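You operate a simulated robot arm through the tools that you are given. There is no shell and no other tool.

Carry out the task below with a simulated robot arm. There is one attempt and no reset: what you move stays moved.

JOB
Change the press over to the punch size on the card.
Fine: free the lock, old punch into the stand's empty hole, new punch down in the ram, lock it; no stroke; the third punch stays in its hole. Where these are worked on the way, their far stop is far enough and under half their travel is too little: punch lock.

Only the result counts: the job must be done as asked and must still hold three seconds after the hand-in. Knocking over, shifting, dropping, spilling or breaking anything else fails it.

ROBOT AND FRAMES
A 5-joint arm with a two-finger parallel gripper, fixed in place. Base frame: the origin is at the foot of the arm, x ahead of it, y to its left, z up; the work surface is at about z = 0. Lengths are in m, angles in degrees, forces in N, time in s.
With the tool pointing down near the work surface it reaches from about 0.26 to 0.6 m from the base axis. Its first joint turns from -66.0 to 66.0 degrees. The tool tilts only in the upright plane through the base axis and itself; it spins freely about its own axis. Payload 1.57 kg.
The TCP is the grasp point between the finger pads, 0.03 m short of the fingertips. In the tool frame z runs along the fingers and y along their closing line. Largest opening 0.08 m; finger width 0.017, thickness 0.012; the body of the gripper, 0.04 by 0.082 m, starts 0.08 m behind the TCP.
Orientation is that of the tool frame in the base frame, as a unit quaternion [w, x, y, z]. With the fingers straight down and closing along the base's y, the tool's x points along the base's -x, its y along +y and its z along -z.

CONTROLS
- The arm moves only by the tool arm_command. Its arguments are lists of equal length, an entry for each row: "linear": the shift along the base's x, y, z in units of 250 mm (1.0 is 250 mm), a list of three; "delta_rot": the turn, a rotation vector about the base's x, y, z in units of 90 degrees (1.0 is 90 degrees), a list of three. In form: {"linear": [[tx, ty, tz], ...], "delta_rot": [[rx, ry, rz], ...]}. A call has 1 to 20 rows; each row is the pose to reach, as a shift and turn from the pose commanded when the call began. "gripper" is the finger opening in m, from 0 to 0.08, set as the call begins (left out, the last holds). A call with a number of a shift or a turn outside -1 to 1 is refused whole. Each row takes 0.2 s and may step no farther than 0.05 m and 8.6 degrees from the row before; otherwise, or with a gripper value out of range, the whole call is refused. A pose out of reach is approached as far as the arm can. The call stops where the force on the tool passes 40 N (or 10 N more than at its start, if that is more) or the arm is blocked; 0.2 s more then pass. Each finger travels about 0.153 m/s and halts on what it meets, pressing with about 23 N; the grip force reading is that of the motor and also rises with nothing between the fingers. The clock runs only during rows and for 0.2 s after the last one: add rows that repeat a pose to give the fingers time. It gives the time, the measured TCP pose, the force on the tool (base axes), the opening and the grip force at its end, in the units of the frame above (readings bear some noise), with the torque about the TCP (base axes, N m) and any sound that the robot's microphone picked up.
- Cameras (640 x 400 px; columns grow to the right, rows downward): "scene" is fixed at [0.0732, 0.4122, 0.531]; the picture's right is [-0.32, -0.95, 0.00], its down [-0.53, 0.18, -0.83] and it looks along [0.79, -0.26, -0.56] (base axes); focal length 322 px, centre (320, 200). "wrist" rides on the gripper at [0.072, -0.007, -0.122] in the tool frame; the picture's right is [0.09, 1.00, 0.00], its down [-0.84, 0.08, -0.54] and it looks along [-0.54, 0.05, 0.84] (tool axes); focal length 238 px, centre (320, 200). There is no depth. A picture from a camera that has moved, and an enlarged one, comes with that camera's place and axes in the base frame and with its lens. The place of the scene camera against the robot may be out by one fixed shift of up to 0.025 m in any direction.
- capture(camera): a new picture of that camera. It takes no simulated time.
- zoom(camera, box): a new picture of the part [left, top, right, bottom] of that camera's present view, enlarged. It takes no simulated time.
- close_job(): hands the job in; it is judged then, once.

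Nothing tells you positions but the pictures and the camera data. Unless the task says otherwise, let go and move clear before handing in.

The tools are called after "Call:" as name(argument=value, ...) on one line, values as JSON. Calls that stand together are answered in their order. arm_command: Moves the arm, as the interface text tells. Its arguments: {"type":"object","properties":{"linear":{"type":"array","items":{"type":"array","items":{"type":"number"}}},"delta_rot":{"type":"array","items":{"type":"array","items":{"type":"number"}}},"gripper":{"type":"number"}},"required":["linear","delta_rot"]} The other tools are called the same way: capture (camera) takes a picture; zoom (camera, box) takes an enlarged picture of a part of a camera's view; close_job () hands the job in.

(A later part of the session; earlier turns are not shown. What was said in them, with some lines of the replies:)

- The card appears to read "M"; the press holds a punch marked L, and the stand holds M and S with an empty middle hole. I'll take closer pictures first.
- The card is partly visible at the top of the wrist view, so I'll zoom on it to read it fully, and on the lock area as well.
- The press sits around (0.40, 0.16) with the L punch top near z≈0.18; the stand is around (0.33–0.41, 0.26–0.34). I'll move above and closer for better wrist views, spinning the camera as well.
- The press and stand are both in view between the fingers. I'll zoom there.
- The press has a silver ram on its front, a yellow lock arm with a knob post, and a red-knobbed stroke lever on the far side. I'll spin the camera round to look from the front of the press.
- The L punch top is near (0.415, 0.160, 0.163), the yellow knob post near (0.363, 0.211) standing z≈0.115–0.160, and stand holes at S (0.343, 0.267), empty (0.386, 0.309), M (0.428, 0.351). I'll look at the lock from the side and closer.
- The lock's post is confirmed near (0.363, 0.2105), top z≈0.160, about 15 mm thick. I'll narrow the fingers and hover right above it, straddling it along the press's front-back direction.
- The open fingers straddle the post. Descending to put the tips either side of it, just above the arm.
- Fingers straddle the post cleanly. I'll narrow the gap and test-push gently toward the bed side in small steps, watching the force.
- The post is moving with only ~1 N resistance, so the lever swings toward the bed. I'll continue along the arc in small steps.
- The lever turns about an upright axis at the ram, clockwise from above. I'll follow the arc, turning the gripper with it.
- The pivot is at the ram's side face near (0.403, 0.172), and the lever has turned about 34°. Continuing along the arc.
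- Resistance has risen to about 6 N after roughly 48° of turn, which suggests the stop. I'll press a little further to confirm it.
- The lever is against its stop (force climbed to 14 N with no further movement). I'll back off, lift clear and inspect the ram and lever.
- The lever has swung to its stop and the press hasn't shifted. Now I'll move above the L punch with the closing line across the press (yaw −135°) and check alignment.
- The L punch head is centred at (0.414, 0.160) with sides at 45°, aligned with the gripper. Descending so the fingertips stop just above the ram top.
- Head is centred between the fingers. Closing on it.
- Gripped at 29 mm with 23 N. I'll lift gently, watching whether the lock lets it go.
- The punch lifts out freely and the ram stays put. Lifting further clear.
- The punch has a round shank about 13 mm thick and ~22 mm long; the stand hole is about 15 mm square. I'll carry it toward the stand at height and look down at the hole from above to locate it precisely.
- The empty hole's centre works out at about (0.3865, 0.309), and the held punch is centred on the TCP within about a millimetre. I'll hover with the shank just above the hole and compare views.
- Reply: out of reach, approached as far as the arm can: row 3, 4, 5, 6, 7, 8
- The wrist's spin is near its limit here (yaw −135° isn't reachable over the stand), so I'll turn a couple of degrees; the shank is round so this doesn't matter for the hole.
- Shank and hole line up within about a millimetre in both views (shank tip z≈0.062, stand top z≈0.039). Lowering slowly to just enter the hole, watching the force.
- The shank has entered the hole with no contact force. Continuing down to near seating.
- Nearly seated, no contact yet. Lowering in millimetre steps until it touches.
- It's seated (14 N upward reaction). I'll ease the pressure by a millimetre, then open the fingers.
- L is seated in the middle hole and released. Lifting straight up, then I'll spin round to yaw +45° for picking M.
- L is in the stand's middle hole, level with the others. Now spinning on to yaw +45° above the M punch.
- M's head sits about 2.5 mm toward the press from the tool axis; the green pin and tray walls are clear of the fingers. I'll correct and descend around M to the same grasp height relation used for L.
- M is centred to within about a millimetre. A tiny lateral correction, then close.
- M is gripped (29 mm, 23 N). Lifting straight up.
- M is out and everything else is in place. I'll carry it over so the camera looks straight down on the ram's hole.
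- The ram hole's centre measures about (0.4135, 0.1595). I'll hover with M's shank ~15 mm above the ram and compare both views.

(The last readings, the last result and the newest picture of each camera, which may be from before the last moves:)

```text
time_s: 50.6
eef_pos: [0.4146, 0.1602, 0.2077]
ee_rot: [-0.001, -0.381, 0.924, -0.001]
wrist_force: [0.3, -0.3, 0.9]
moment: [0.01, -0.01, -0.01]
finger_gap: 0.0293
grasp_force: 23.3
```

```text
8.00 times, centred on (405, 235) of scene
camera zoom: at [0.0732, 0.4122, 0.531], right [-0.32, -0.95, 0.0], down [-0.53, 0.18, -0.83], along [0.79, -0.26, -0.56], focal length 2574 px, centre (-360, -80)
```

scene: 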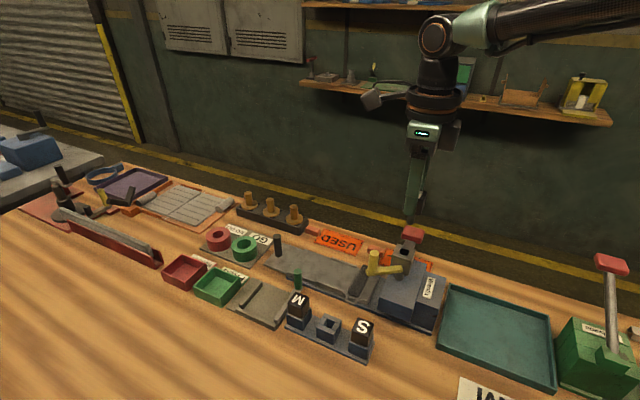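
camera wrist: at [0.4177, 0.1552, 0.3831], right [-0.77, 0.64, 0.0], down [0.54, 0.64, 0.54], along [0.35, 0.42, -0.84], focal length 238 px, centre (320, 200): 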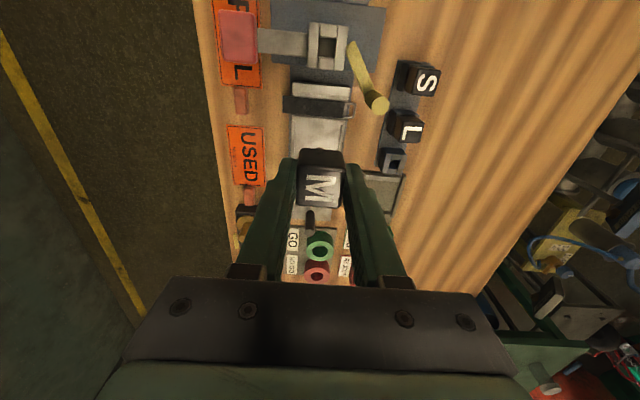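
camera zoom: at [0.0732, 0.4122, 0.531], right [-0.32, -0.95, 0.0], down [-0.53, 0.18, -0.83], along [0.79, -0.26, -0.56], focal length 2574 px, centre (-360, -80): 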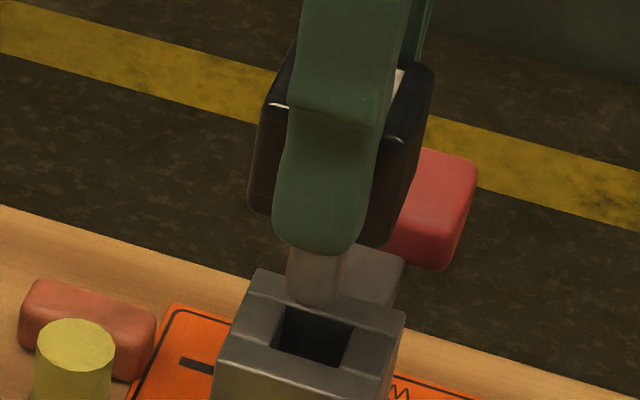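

Both views suggest the shank is ~1.6 mm too far toward the bed side. Shifting by that and re-checking.

Call:
arm_command(linear=[[-0.0045, -0.0045, 0], [-0.0045, -0.0045, -0.012], [-0.0045, -0.0045, -0.024], [-0.0045, -0.0045, -0.024]], delta_rot=[[0, 0, 0], [0, 0, 0], [0, 0, 0], [0, 0, 0]])

Call:
zoom(camera="wrist", box=[290, 100, 350, 160])

Call:
zoom(camera="scene", box=[385, 225, 425, 265])

```text
time_s: 51.6
eef_pos: [0.4127, 0.1581, 0.2029]
ee_rot: [0.0, -0.381, 0.925, 0.001]
wrist_force: [0.1, 0.2, -1.1]
moment: [0.03, 0.02, 0.01]
finger_gap: 0.0291
grasp_force: 22.9
```

```text
6.67 times, centred on (320, 130) of wrist
camera zoom: at [0.3672, 0.104, 0.3245], right [-0.77, 0.64, 0.0], down [0.54, 0.64, 0.54], along [0.35, 0.42, -0.84], focal length 1589 px, centre (320, 667)
```

zoom: 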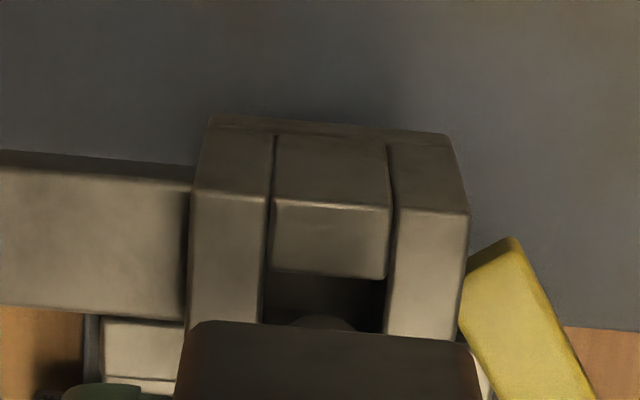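

```text
10.00 times, centred on (405, 245) of scene
camera zoom: at [0.0732, 0.4122, 0.531], right [-0.32, -0.95, 0.0], down [-0.53, 0.18, -0.83], along [0.79, -0.26, -0.56], focal length 3218 px, centre (-530, -250)
```

zoom: 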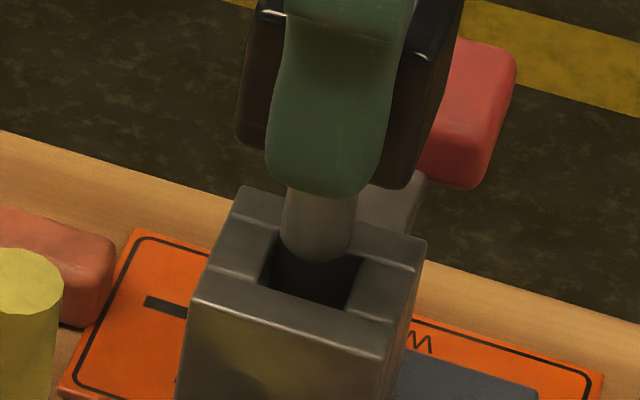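

Lateral alignment now looks within half a millimetre. A tiny tweak, then lowering slowly in 1 mm steps so the shank just enters the ram.

Call:
arm_command(linear=[[-0.0022, -0.0006, -0.008], [-0.0022, -0.0006, -0.016], [-0.0022, -0.0006, -0.024], [-0.0022, -0.0006, -0.032], [-0.0022, -0.0006, -0.038], [-0.0022, -0.0006, -0.044], [-0.0022, -0.0006, -0.05]], delta_rot=[[0, 0, 0], [0, 0, 0], [0, 0, 0], [0, 0, 0], [0, 0, 0], [0, 0, 0], [0, 0, 0]])

Call:
zoom(camera="wrist", box=[290, 100, 350, 160])

Call:
zoom(camera="scene", box=[385, 225, 425, 265])

```text
time_s: 53.2
eef_pos: [0.4123, 0.1584, 0.1902]
ee_rot: [0.0, -0.381, 0.925, 0.0]
wrist_force: [-0.6, -0.3, -1.1]
moment: [0.0, -0.01, 0.0]
finger_gap: 0.0292
grasp_force: 23.3
```

```text
6.67 times, centred on (320, 130) of wrist
camera zoom: at [0.3662, 0.1039, 0.3122], right [-0.77, 0.64, 0.0], down [0.54, 0.64, 0.54], along [0.35, 0.42, -0.84], focal length 1589 px, centre (320, 667)
```

zoom: 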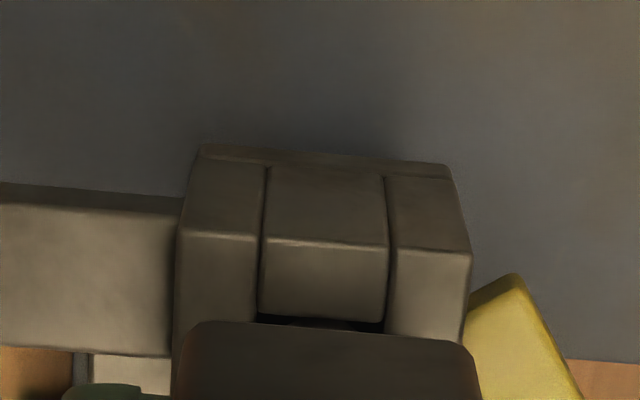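

```text
10.00 times, centred on (405, 245) of scene
camera zoom: at [0.0732, 0.4122, 0.531], right [-0.32, -0.95, 0.0], down [-0.53, 0.18, -0.83], along [0.79, -0.26, -0.56], focal length 3218 px, centre (-530, -250)
```

zoom: 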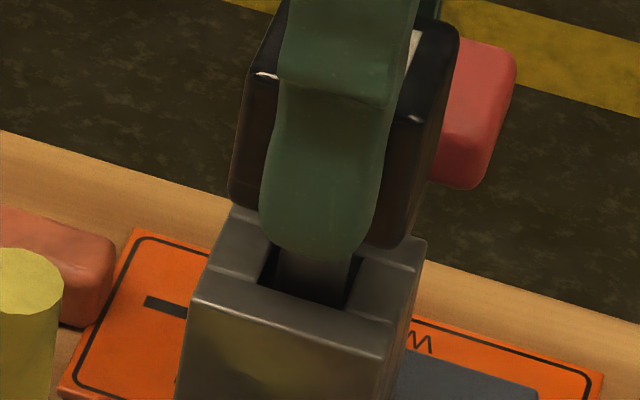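

The shank is inside the ram hole with no contact force. Continuing down to just above seating.

Call:
arm_command(linear=[[0, 0, -0.01], [0, 0, -0.02], [0, 0, -0.03], [0, 0, -0.04], [0, 0, -0.05], [0, 0, -0.06], [0, 0, -0.068]], delta_rot=[[0, 0, 0], [0, 0, 0], [0, 0, 0], [0, 0, 0], [0, 0, 0], [0, 0, 0], [0, 0, 0]])

Call:
zoom(camera="scene", box=[370, 215, 440, 285])

```text
time_s: 54.8
eef_pos: [0.4124, 0.1574, 0.1739]
ee_rot: [0.0, -0.381, 0.925, 0.0]
wrist_force: [0.3, -0.1, -0.9]
moment: [0.02, 0.03, 0.01]
finger_gap: 0.0293
grasp_force: 22.4
```

```text
5.71 times, centred on (405, 250) of scene
camera zoom: at [0.0732, 0.4122, 0.531], right [-0.32, -0.95, 0.0], down [-0.53, 0.18, -0.83], along [0.79, -0.26, -0.56], focal length 1839 px, centre (-166, -86)
```

zoom: 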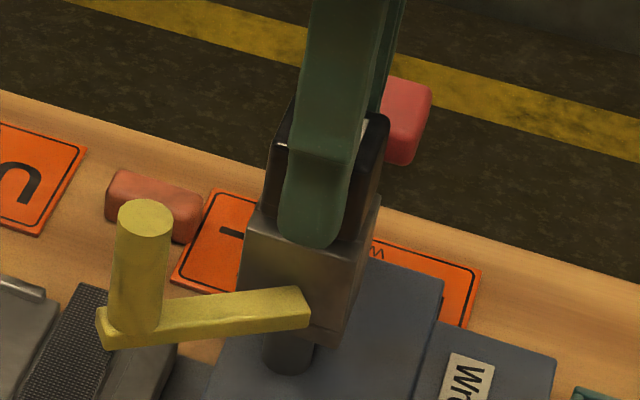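

Close to seating; pressing hard could stroke the ram, so I'll creep down in half-millimetre steps.

Call:
arm_command(linear=[[0, 0, -0.002], [0, 0, -0.004], [0, 0, -0.006], [0, 0, -0.008]], delta_rot=[[0, 0, 0], [0, 0, 0], [0, 0, 0], [0, 0, 0]])

Call:
arm_command(linear=[[0, 0, -0.002]], delta_rot=[[0, 0, 0]])

Call:
zoom(camera="scene", box=[385, 225, 425, 265])

```text
time_s: 55.8
eef_pos: [0.4131, 0.158, 0.1706]
ee_rot: [0.0, -0.382, 0.924, 0.0]
wrist_force: [-0.6, 0.7, -0.5]
moment: [0.02, 0.03, -0.01]
finger_gap: 0.0293
grasp_force: 23.0
```

```text
time_s: 56.2
eef_pos: [0.4127, 0.1576, 0.1719]
ee_rot: [0.0, -0.381, 0.925, 0.0]
wrist_force: [-0.7, -0.1, -0.8]
moment: [-0.03, 0.01, 0.0]
finger_gap: 0.0292
grasp_force: 23.1
```

```text
10.00 times, centred on (405, 245) of scene
camera zoom: at [0.0732, 0.4122, 0.531], right [-0.32, -0.95, 0.0], down [-0.53, 0.18, -0.83], along [0.79, -0.26, -0.56], focal length 3218 px, centre (-530, -250)
```

zoom: 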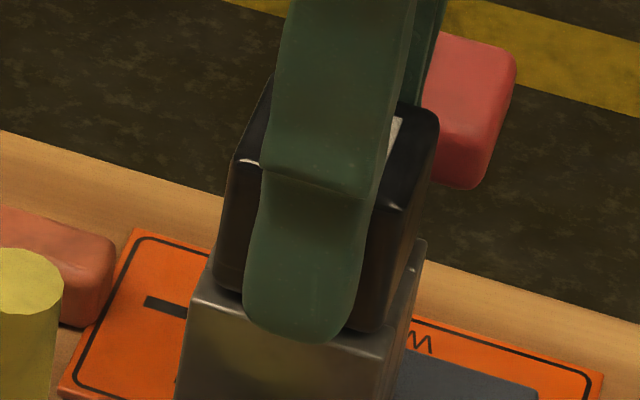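

Call:
arm_command(linear=[[0, 0, -0.002], [0, 0, -0.002]], delta_rot=[[0, 0, 0], [0, 0, 0]])

Call:
arm_command(linear=[[0, 0, -0.002], [0, 0, -0.002]], delta_rot=[[0, 0, 0], [0, 0, 0]])

```text
time_s: 56.8
eef_pos: [0.4124, 0.1582, 0.1696]
ee_rot: [0.001, -0.382, 0.924, 0.0]
wrist_force: [-0.1, -0.4, -1.5]
moment: [0.01, 0.0, -0.01]
finger_gap: 0.0294
grasp_force: 22.7
```

```text
time_s: 57.4
eef_pos: [0.4129, 0.1585, 0.1707]
ee_rot: [-0.001, -0.381, 0.925, 0.0]
wrist_force: [0.0, 0.1, -0.9]
moment: [0.03, -0.01, -0.03]
finger_gap: 0.0291
grasp_force: 22.7
```

Call:
arm_command(linear=[[0, 0, -0.002], [0, 0, -0.002]], delta_rot=[[0, 0, 0], [0, 0, 0]])

Call:
arm_command(linear=[[0, 0, -0.002], [0, 0, -0.002]], delta_rot=[[0, 0, 0], [0, 0, 0]])

Call:
zoom(camera="scene", box=[385, 225, 425, 265])

```text
time_s: 58.0
eef_pos: [0.413, 0.159, 0.1698]
ee_rot: [0.0, -0.381, 0.925, 0.0]
wrist_force: [-0.1, 0.4, -0.3]
moment: [-0.02, 0.0, 0.01]
finger_gap: 0.0294
grasp_force: 23.0
```

```text
time_s: 58.6
eef_pos: [0.4133, 0.1585, 0.1686]
ee_rot: [0.001, -0.381, 0.925, 0.0]
wrist_force: [-0.8, 1.5, 1.7]
moment: [0.02, 0.04, 0.01]
finger_gap: 0.0294
grasp_force: 23.4
```

```text
10.00 times, centred on (405, 245) of scene
camera zoom: at [0.0731, 0.4122, 0.531], right [-0.32, -0.95, 0.0], down [-0.53, 0.18, -0.83], along [0.79, -0.26, -0.56], focal length 3218 px, centre (-530, -250)
```

zoom: 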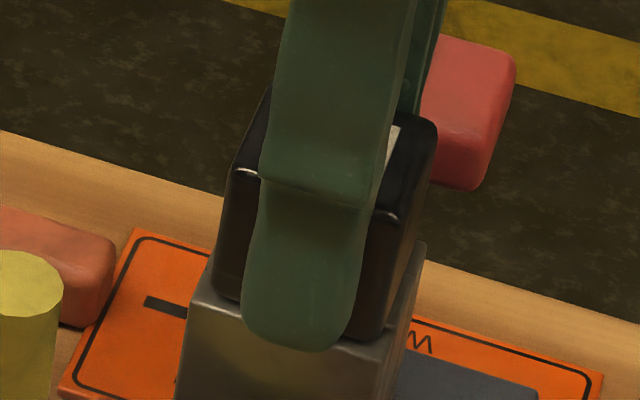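

Light contact (≈1.7 N): M is seated. Opening the fingers.

Call:
arm_command(linear=[[0, 0, 0], [0, 0, 0], [0, 0, 0]], delta_rot=[[0, 0, 0], [0, 0, 0], [0, 0, 0]], gripper=0.052)

Call:
zoom(camera="scene", box=[370, 215, 440, 285])

Call:
zoom(camera="wrist", box=[240, 80, 400, 240])

```text
time_s: 59.4
eef_pos: [0.4119, 0.1589, 0.1684]
ee_rot: [0.001, -0.381, 0.925, 0.0]
wrist_force: [0.6, 1.1, -0.7]
moment: [-0.04, -0.01, 0.01]
finger_gap: 0.0518
grasp_force: 0.0
```

```text
5.71 times, centred on (405, 250) of scene
camera zoom: at [0.0732, 0.4122, 0.531], right [-0.32, -0.95, 0.0], down [-0.53, 0.18, -0.83], along [0.79, -0.26, -0.56], focal length 1839 px, centre (-166, -86)
```

zoom: 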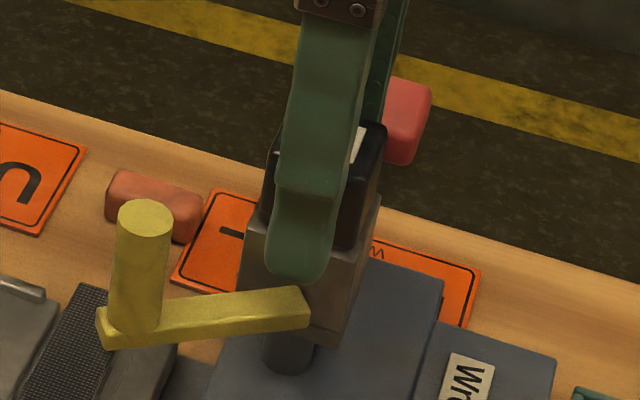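

```text
2.50 times, centred on (320, 160) of wrist
camera zoom: at [0.3664, 0.1037, 0.2908], right [-0.77, 0.64, 0.0], down [0.54, 0.64, 0.54], along [0.35, 0.42, -0.84], focal length 596 px, centre (320, 300)
```

zoom: 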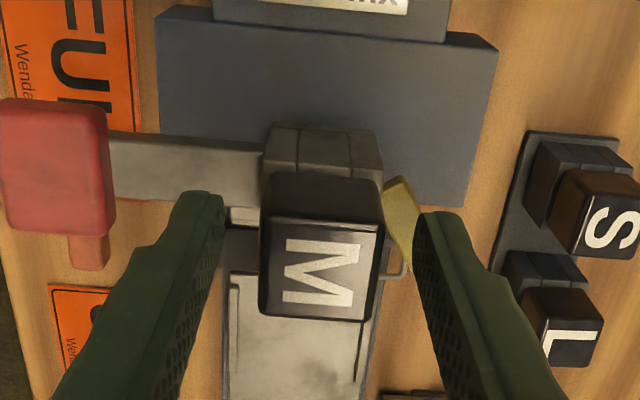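

M is in the ram and released. Lifting straight up, then turning to approach the lever post for locking.

Call:
arm_command(linear=[[0, 0, 0.04], [0, 0, 0.1], [0, 0, 0.2], [0, 0, 0.3], [0, 0, 0.38], [-0.01, 0.08, 0.38], [-0.02, 0.16, 0.38], [-0.026, 0.22, 0.38], [-0.026, 0.2692, 0.38], [-0.026, 0.2692, 0.38]], delta_rot=[[0, 0, 0], [0, 0, 0], [0, 0, 0], [0, 0, 0], [0, 0, 0.09], [0, 0, 0.18], [0, 0, 0.27], [0, 0, 0.36], [0, 0, 0.45], [0, 0, 0.467]], gripper=0.052)

Call:
capture(camera="wrist")

Call:
zoom(camera="wrist", box=[240, 60, 400, 220])

Call:
zoom(camera="scene", box=[340, 200, 460, 310])

```text
time_s: 61.6
eef_pos: [0.4053, 0.226, 0.264]
ee_rot: [0.0, -0.688, 0.725, -0.001]
wrist_force: [0.6, -0.4, -1.3]
moment: [0.02, -0.03, 0.01]
finger_gap: 0.0519
grasp_force: 0.0
```

```text
taken
camera wrist: at [0.4089, 0.1547, 0.3859], right [-1.0, -0.04, 0.0], down [-0.03, 0.84, 0.54], along [-0.02, 0.54, -0.84], focal length 238 px, centre (320, 200)
```

wrist: 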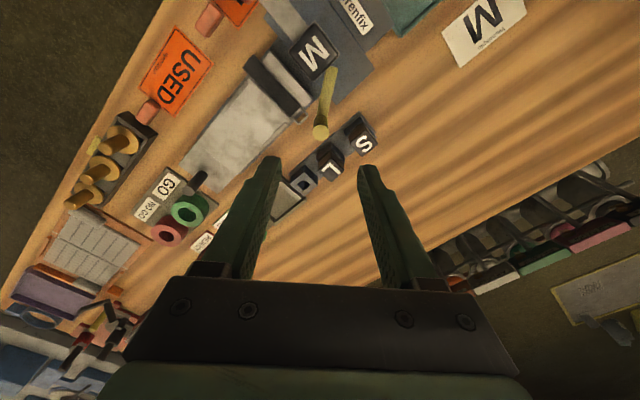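

```text
2.50 times, centred on (320, 140) of wrist
camera zoom: at [0.4089, 0.1547, 0.3859], right [-1.0, -0.04, 0.0], down [-0.03, 0.84, 0.54], along [-0.02, 0.54, -0.84], focal length 596 px, centre (320, 350)
```

zoom: 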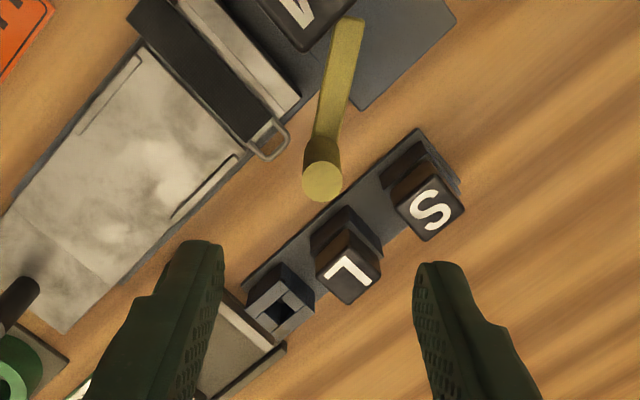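

```text
3.64 times, centred on (400, 255) of scene
camera zoom: at [0.0731, 0.4122, 0.531], right [-0.32, -0.95, 0.0], down [-0.53, 0.18, -0.83], along [0.79, -0.26, -0.56], focal length 1170 px, centre (29, 0)
```

zoom: 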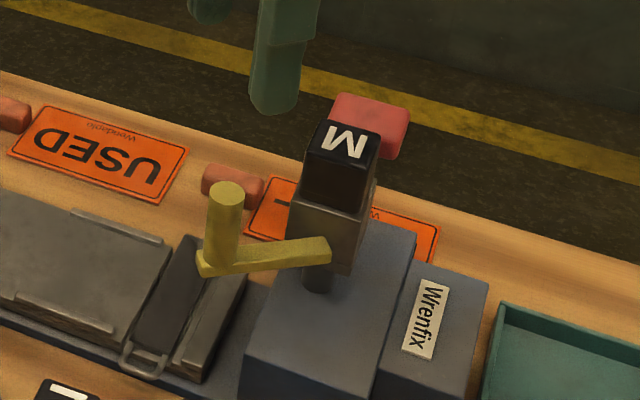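

M sits in the ram exactly as L did. The lever post is at about (0.405, 0.224). Narrowing the fingers and lowering them around it.

Call:
arm_command(linear=[[-0.0016, -0.01, 0], [-0.0016, -0.01, -0.1], [-0.0016, -0.01, -0.2], [-0.0016, -0.01, -0.22], [-0.0016, -0.01, -0.22]], delta_rot=[[0, 0, 0], [0, 0, 0], [0, 0, 0], [0, 0, 0], [0, 0, 0]], gripper=0.036)

Call:
zoom(camera="wrist", box=[240, 60, 400, 220])

Call:
zoom(camera="scene", box=[340, 200, 460, 310])

```text
time_s: 62.8
eef_pos: [0.405, 0.2248, 0.2071]
ee_rot: [0.0, -0.687, 0.726, 0.0]
wrist_force: [-0.1, -0.1, 0.9]
moment: [0.0, 0.03, 0.0]
finger_gap: 0.0358
grasp_force: 0.1
```

```text
2.50 times, centred on (320, 140) of wrist
camera zoom: at [0.4085, 0.1521, 0.3307], right [-1.0, -0.04, 0.0], down [-0.03, 0.84, 0.54], along [-0.02, 0.54, -0.84], focal length 596 px, centre (320, 350)
```

zoom: 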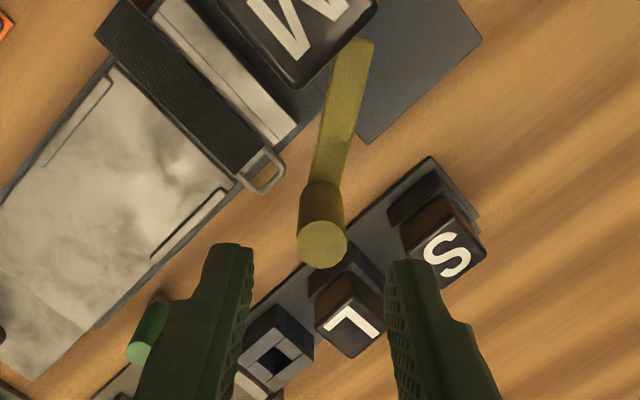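

```text
3.64 times, centred on (400, 255) of scene
camera zoom: at [0.0732, 0.4122, 0.531], right [-0.32, -0.95, 0.0], down [-0.53, 0.18, -0.83], along [0.79, -0.26, -0.56], focal length 1170 px, centre (29, 0)
```

zoom: 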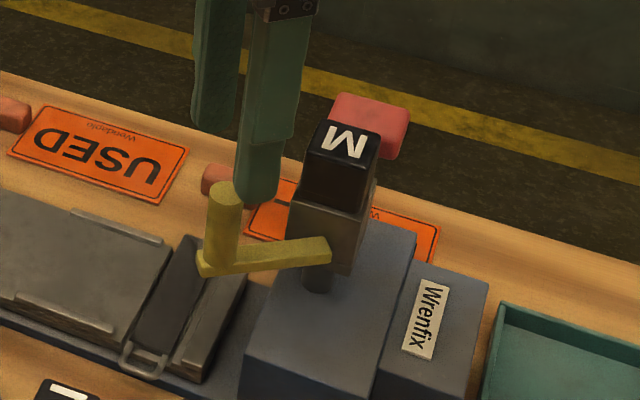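

The post is centred between the fingers. Descending around it.

Call:
arm_command(linear=[[0, 0, -0.08], [0, 0, -0.15], [0, 0, -0.212], [0, 0, -0.212]], delta_rot=[[0, 0, 0], [0, 0, 0], [0, 0, 0], [0, 0, 0]])

Call:
zoom(camera="wrist", box=[240, 60, 400, 220])

Call:
zoom(camera="scene", box=[340, 200, 460, 310])

```text
time_s: 63.8
eef_pos: [0.4055, 0.2219, 0.1559]
ee_rot: [0.0, -0.686, 0.727, -0.001]
wrist_force: [0.2, -0.4, -0.4]
moment: [-0.01, 0.0, -0.01]
finger_gap: 0.036
grasp_force: 0.1
```

```text
2.50 times, centred on (320, 140) of wrist
camera zoom: at [0.4087, 0.1517, 0.2779], right [-1.0, -0.04, 0.0], down [-0.03, 0.84, 0.54], along [-0.02, 0.54, -0.84], focal length 596 px, centre (320, 350)
```

zoom: 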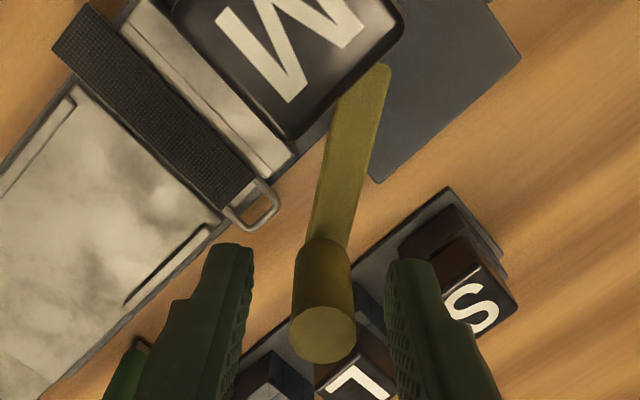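

```text
3.64 times, centred on (400, 255) of scene
camera zoom: at [0.0732, 0.4122, 0.531], right [-0.32, -0.95, 0.0], down [-0.53, 0.18, -0.83], along [0.79, -0.26, -0.56], focal length 1170 px, centre (29, 0)
```

zoom: 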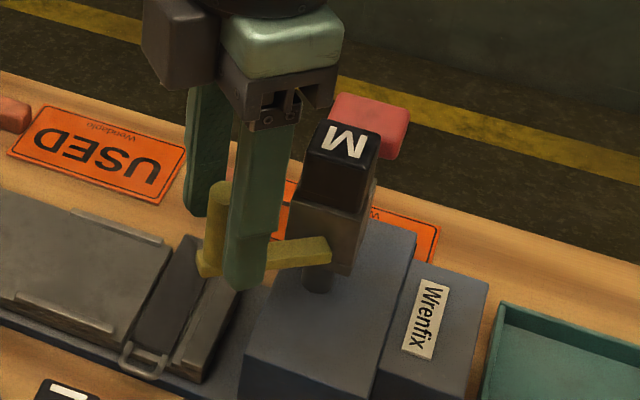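

Fingers are around the post. Now swinging it back counter-clockwise along the arc toward the locked position, first part.

Call:
arm_command(linear=[[0, 0, 0], [0, 0, 0], [-0.0244, 0.0088, 0], [-0.0352, 0.0084, 0], [-0.0564, 0.0056, 0], [-0.0772, 0.0012, 0], [-0.0976, -0.006, 0], [-0.1168, -0.0148, 0]], delta_rot=[[0, 0, 0], [0, 0, 0], [0, 0, 0], [0, 0, 0.033], [0, 0, 0.1], [0, 0, 0.167], [0, 0, 0.233], [0, 0, 0.3]], gripper=0.022)

Call:
zoom(camera="wrist", box=[240, 60, 400, 220])

Call:
zoom(camera="scene", box=[340, 200, 460, 310])

```text
time_s: 65.6
eef_pos: [0.3764, 0.2197, 0.1557]
ee_rot: [0.0, 0.838, -0.545, 0.0]
wrist_force: [-0.3, -0.4, 0.1]
moment: [0.01, -0.02, -0.01]
finger_gap: 0.0224
grasp_force: 0.0
```

```text
2.50 times, centred on (320, 140) of wrist
camera zoom: at [0.4119, 0.1572, 0.2782], right [-0.87, -0.49, 0.0], down [-0.41, 0.73, 0.54], along [-0.27, 0.47, -0.84], focal length 596 px, centre (320, 350)
```

zoom: 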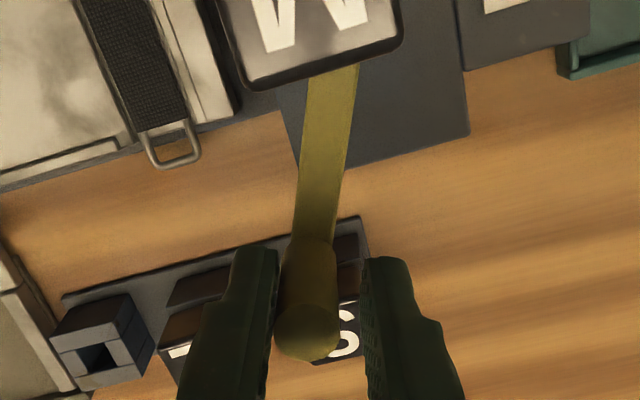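

```text
3.64 times, centred on (400, 255) of scene
camera zoom: at [0.0732, 0.4122, 0.531], right [-0.32, -0.95, 0.0], down [-0.53, 0.18, -0.83], along [0.79, -0.26, -0.56], focal length 1170 px, centre (29, 0)
```

zoom: 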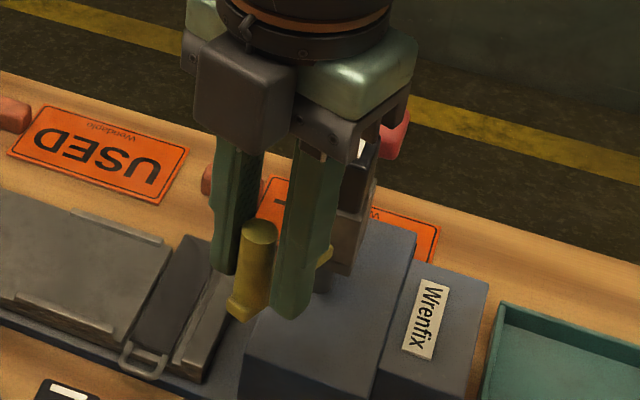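

The lever follows with negligible resistance. Continuing to just short of the locked stop.

Call:
arm_command(linear=[[-0.0184, -0.0108, 0], [-0.036, -0.0236, 0], [-0.0512, -0.0384, 0], [-0.0512, -0.0384, 0]], delta_rot=[[0, 0, 0.067], [0, 0, 0.133], [0, 0, 0.2], [0, 0, 0.2]])

Call:
zoom(camera="wrist", box=[240, 60, 400, 220])

Call:
zoom(camera="scene", box=[340, 200, 460, 310])

```text
time_s: 66.6
eef_pos: [0.364, 0.2114, 0.1558]
ee_rot: [-0.001, 0.913, -0.408, 0.0]
wrist_force: [0.4, 0.3, -0.6]
moment: [0.04, -0.02, -0.01]
finger_gap: 0.0219
grasp_force: 0.1
```

```text
2.50 times, centred on (320, 140) of wrist
camera zoom: at [0.4167, 0.1615, 0.2783], right [-0.68, -0.73, 0.0], down [-0.62, 0.57, 0.54], along [-0.4, 0.37, -0.84], focal length 596 px, centre (320, 350)
```

zoom: 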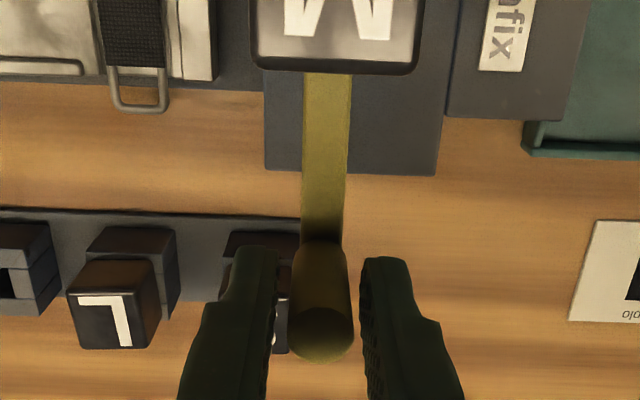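

```text
3.64 times, centred on (400, 255) of scene
camera zoom: at [0.0731, 0.4122, 0.531], right [-0.32, -0.95, 0.0], down [-0.53, 0.18, -0.83], along [0.79, -0.26, -0.56], focal length 1170 px, centre (29, 0)
```

zoom: 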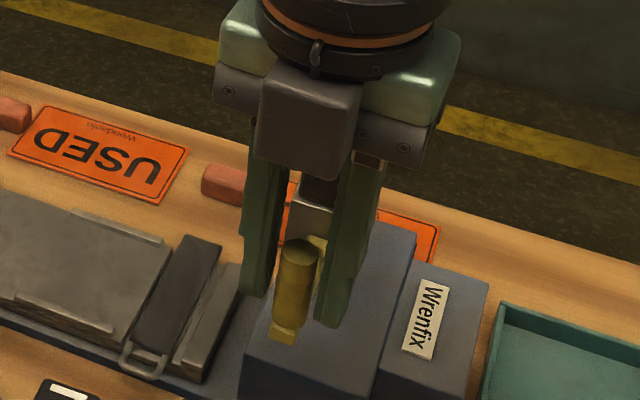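

Call:
arm_command(linear=[[-0.0028, -0.0028, 0], [-0.0057, -0.0057, 0], [-0.0085, -0.0085, 0], [-0.0113, -0.0113, 0]], delta_rot=[[0, 0, 0.01], [0, 0, 0.02], [0, 0, 0.03], [0, 0, 0.035]])

Call:
zoom(camera="wrist", box=[240, 60, 400, 220])

Call:
zoom(camera="scene", box=[340, 200, 460, 310])

```text
time_s: 67.6
eef_pos: [0.3612, 0.2065, 0.155]
ee_rot: [0.0, 0.924, -0.383, 0.0]
wrist_force: [1.1, 0.5, -0.8]
moment: [0.02, 0.02, -0.03]
finger_gap: 0.0228
grasp_force: 0.0
```

```text
2.50 times, centred on (320, 140) of wrist
camera zoom: at [0.4166, 0.162, 0.2783], right [-0.64, -0.77, 0.0], down [-0.65, 0.54, 0.54], along [-0.42, 0.35, -0.84], focal length 596 px, centre (320, 350)
```

zoom: 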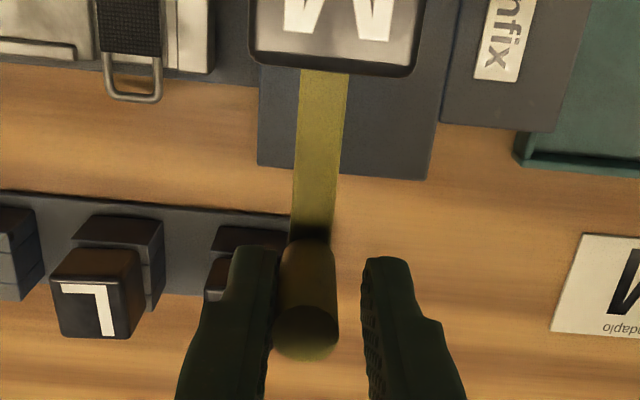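

```text
3.64 times, centred on (400, 255) of scene
camera zoom: at [0.0732, 0.4122, 0.531], right [-0.32, -0.95, 0.0], down [-0.53, 0.18, -0.83], along [0.79, -0.26, -0.56], focal length 1170 px, centre (29, 0)
```

zoom: 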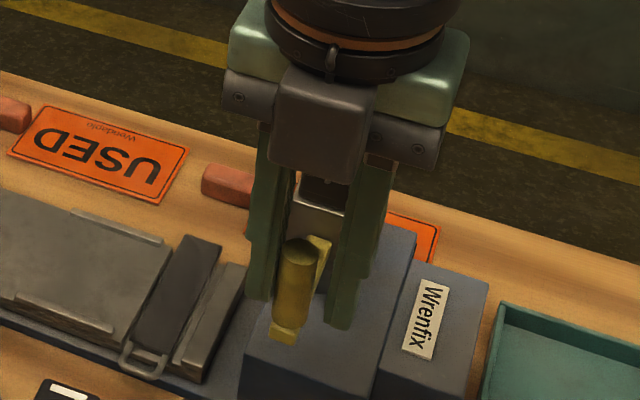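

Call:
arm_command(linear=[[-0.0028, -0.0028, 0], [-0.0057, -0.0057, 0], [-0.0085, -0.0085, 0], [-0.0113, -0.0113, 0]], delta_rot=[[0, 0, 0], [0, 0, 0], [0, 0, 0], [0, 0, 0]])

Call:
zoom(camera="wrist", box=[240, 60, 400, 220])

Call:
zoom(camera="scene", box=[340, 200, 460, 310])

```text
time_s: 68.6
eef_pos: [0.3585, 0.2055, 0.1562]
ee_rot: [-0.001, 0.924, -0.383, 0.001]
wrist_force: [4.4, 7.7, -1.7]
moment: [0.0, -0.12, 0.02]
finger_gap: 0.0291
grasp_force: 3.6
```

```text
2.50 times, centred on (320, 140) of wrist
camera zoom: at [0.4141, 0.1594, 0.2785], right [-0.64, -0.77, 0.0], down [-0.65, 0.54, 0.54], along [-0.42, 0.35, -0.84], focal length 596 px, centre (320, 350)
```

zoom: 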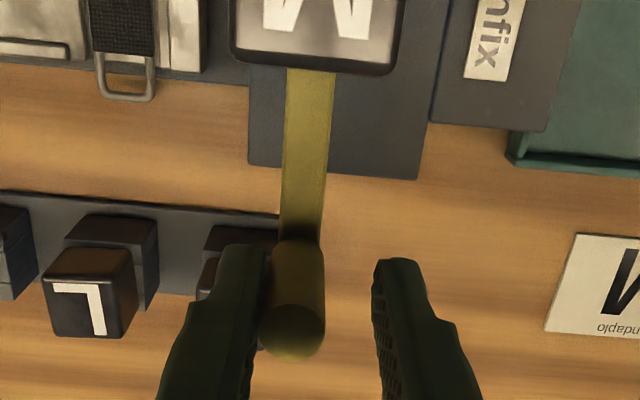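

```text
3.64 times, centred on (400, 255) of scene
camera zoom: at [0.0732, 0.4122, 0.531], right [-0.32, -0.95, 0.0], down [-0.53, 0.18, -0.83], along [0.79, -0.26, -0.56], focal length 1170 px, centre (29, 0)
```

zoom: 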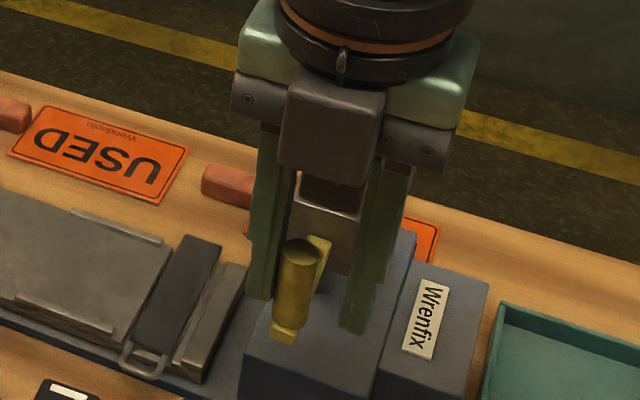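

The post no longer moves while force rises to ~9 N: the lever is hard on its original locked stop. Backing off to centre, opening slightly and lifting away.

Call:
arm_command(linear=[[0.01, 0.01, 0], [0.018, 0.018, 0], [0.018, 0.018, 0]], delta_rot=[[0, 0, 0], [0, 0, 0], [0, 0, 0]])

Call:
zoom(camera="wrist", box=[240, 60, 400, 220])

```text
time_s: 69.4
eef_pos: [0.3611, 0.2086, 0.1554]
ee_rot: [0.0, 0.924, -0.383, 0.0]
wrist_force: [0.2, 0.2, 0.5]
moment: [0.0, 0.01, 0.01]
finger_gap: 0.0221
grasp_force: 0.0
```

```text
2.50 times, centred on (320, 140) of wrist
camera zoom: at [0.418, 0.1634, 0.2776], right [-0.64, -0.77, 0.0], down [-0.65, 0.54, 0.54], along [-0.42, 0.35, -0.84], focal length 596 px, centre (320, 350)
```

zoom: 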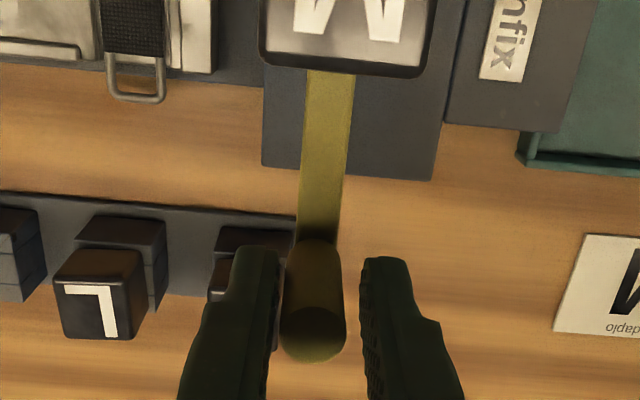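

Fingers are clear on both sides of the post. Opening a little and lifting straight up, then checking everything.

Call:
arm_command(linear=[[0, 0, 0], [0, 0, 0.06], [0, 0, 0.16], [0, 0, 0.28], [0, 0, 0.4], [0, 0, 0.5], [-0.08, 0.1, 0.55], [-0.16, 0.2, 0.6]], delta_rot=[[0, 0, 0], [0, 0, 0], [0, 0, 0], [0, 0, 0], [0, 0, 0], [0, 0, 0], [0, 0, 0], [0, 0, 0]], gripper=0.03)

Call:
zoom(camera="scene", box=[260, 190, 460, 370])

Call:
capture(camera="scene")

Call:
capture(camera="wrist")

```text
time_s: 71.2
eef_pos: [0.322, 0.2579, 0.3057]
ee_rot: [0.0, 0.924, -0.383, 0.0]
wrist_force: [0.6, -0.1, 0.8]
moment: [0.04, 0.02, 0.03]
finger_gap: 0.03
grasp_force: 0.1
```

```text
2.22 times, centred on (360, 280) of scene
camera zoom: at [0.0732, 0.4122, 0.531], right [-0.32, -0.95, 0.0], down [-0.53, 0.18, -0.83], along [0.79, -0.26, -0.56], focal length 715 px, centre (231, 22)
```

zoom: 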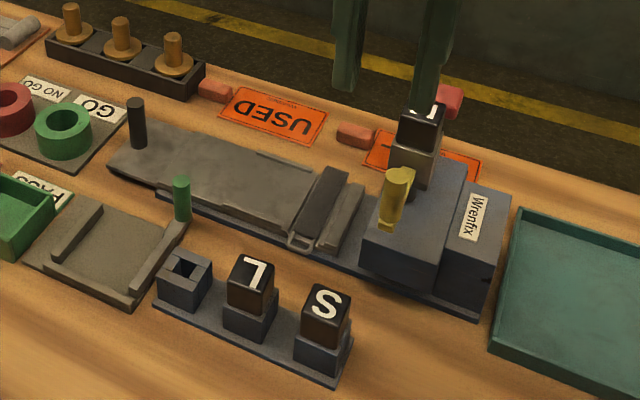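

```text
taken
```

scene: 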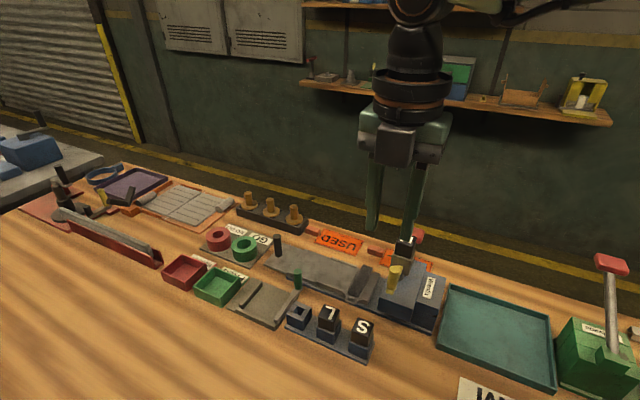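

```text
taken
camera wrist: at [0.3779, 0.2139, 0.4276], right [-0.64, -0.77, 0.0], down [-0.65, 0.54, 0.54], along [-0.42, 0.35, -0.84], focal length 238 px, centre (320, 200)
```

wrist: 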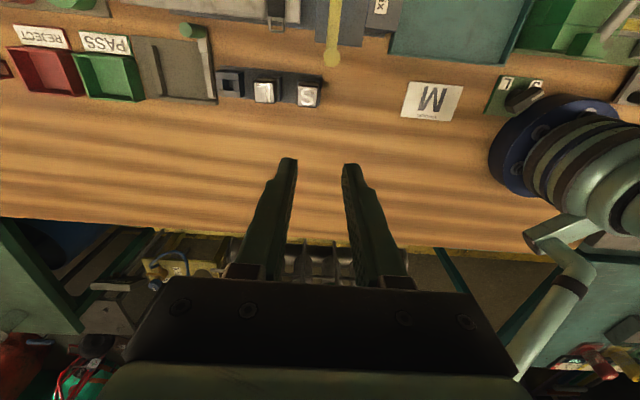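

L and S are in the stand, M is in the ram with the lever back at its starting angle. A closer check against the initial picture before handing in.

Call:
arm_command(linear=[[-0.04, 0.04, 0.02], [-0.08, 0.08, 0.04], [-0.12, 0.12, 0.05]], delta_rot=[[0, 0, 0], [0, 0, 0], [0, 0, 0]])

Call:
zoom(camera="scene", box=[360, 220, 450, 330])

Call:
zoom(camera="scene", box=[270, 270, 390, 370])

```text
time_s: 72.0
eef_pos: [0.2924, 0.2883, 0.3184]
ee_rot: [0.0, 0.924, -0.382, -0.001]
wrist_force: [-0.1, 0.4, 0.2]
moment: [0.03, 0.0, -0.02]
finger_gap: 0.03
grasp_force: 0.0
```

```text
3.64 times, centred on (405, 275) of scene
camera zoom: at [0.0732, 0.4122, 0.531], right [-0.32, -0.95, 0.0], down [-0.53, 0.18, -0.83], along [0.79, -0.26, -0.56], focal length 1170 px, centre (11, -73)
```

zoom: 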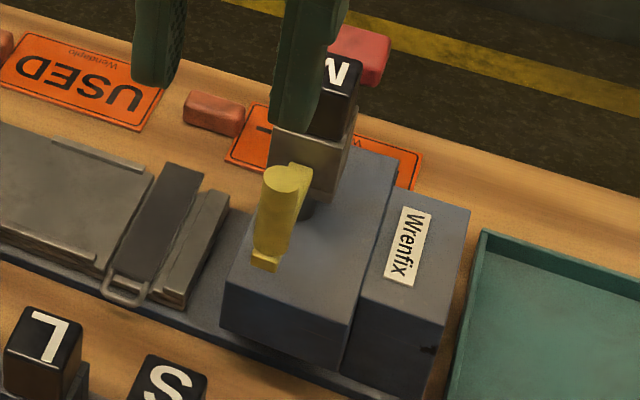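

```text
4.00 times, centred on (330, 320) of scene
camera zoom: at [0.0732, 0.4122, 0.531], right [-0.32, -0.95, 0.0], down [-0.53, 0.18, -0.83], along [0.79, -0.26, -0.56], focal length 1287 px, centre (280, -280)
```

zoom: 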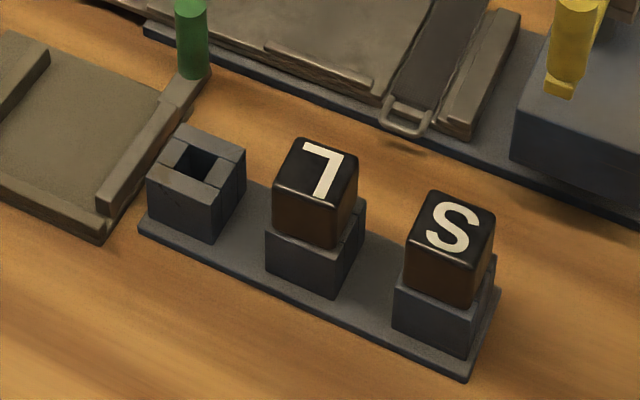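

The lever, ram and stand line up with the opening picture. M is down in the locked ram, L is in the formerly empty hole, S is untouched, and the arm is clear, so I'm handing in.

Call:
close_job()

```text
The job is handed in.
```

The press is changed over to the M punch, the size on the card, and I've handed the job in. I don't have the judging result.

- **Lock:** I swung the yellow lever about 50° to its free stop. After the swap I swung it back until it was hard against the stop it started from. The final picture shows it where it was at the beginning.
- **Old punch:** L is seated in the stand's middle hole, which had been empty. It sits about 3° off square, because the wrist was at the end of its spin range there. The shank is round, so it is fully down.
- **New punch:** M is down in the ram. I stopped at about 2 N of contact so as not to push the ram down. It sits at the height L had before.
- **The rest:** S stayed in its hole, the stroke handle was not touched, and I saw no movement in the press, stand or other items. The arm has let go and is clear.
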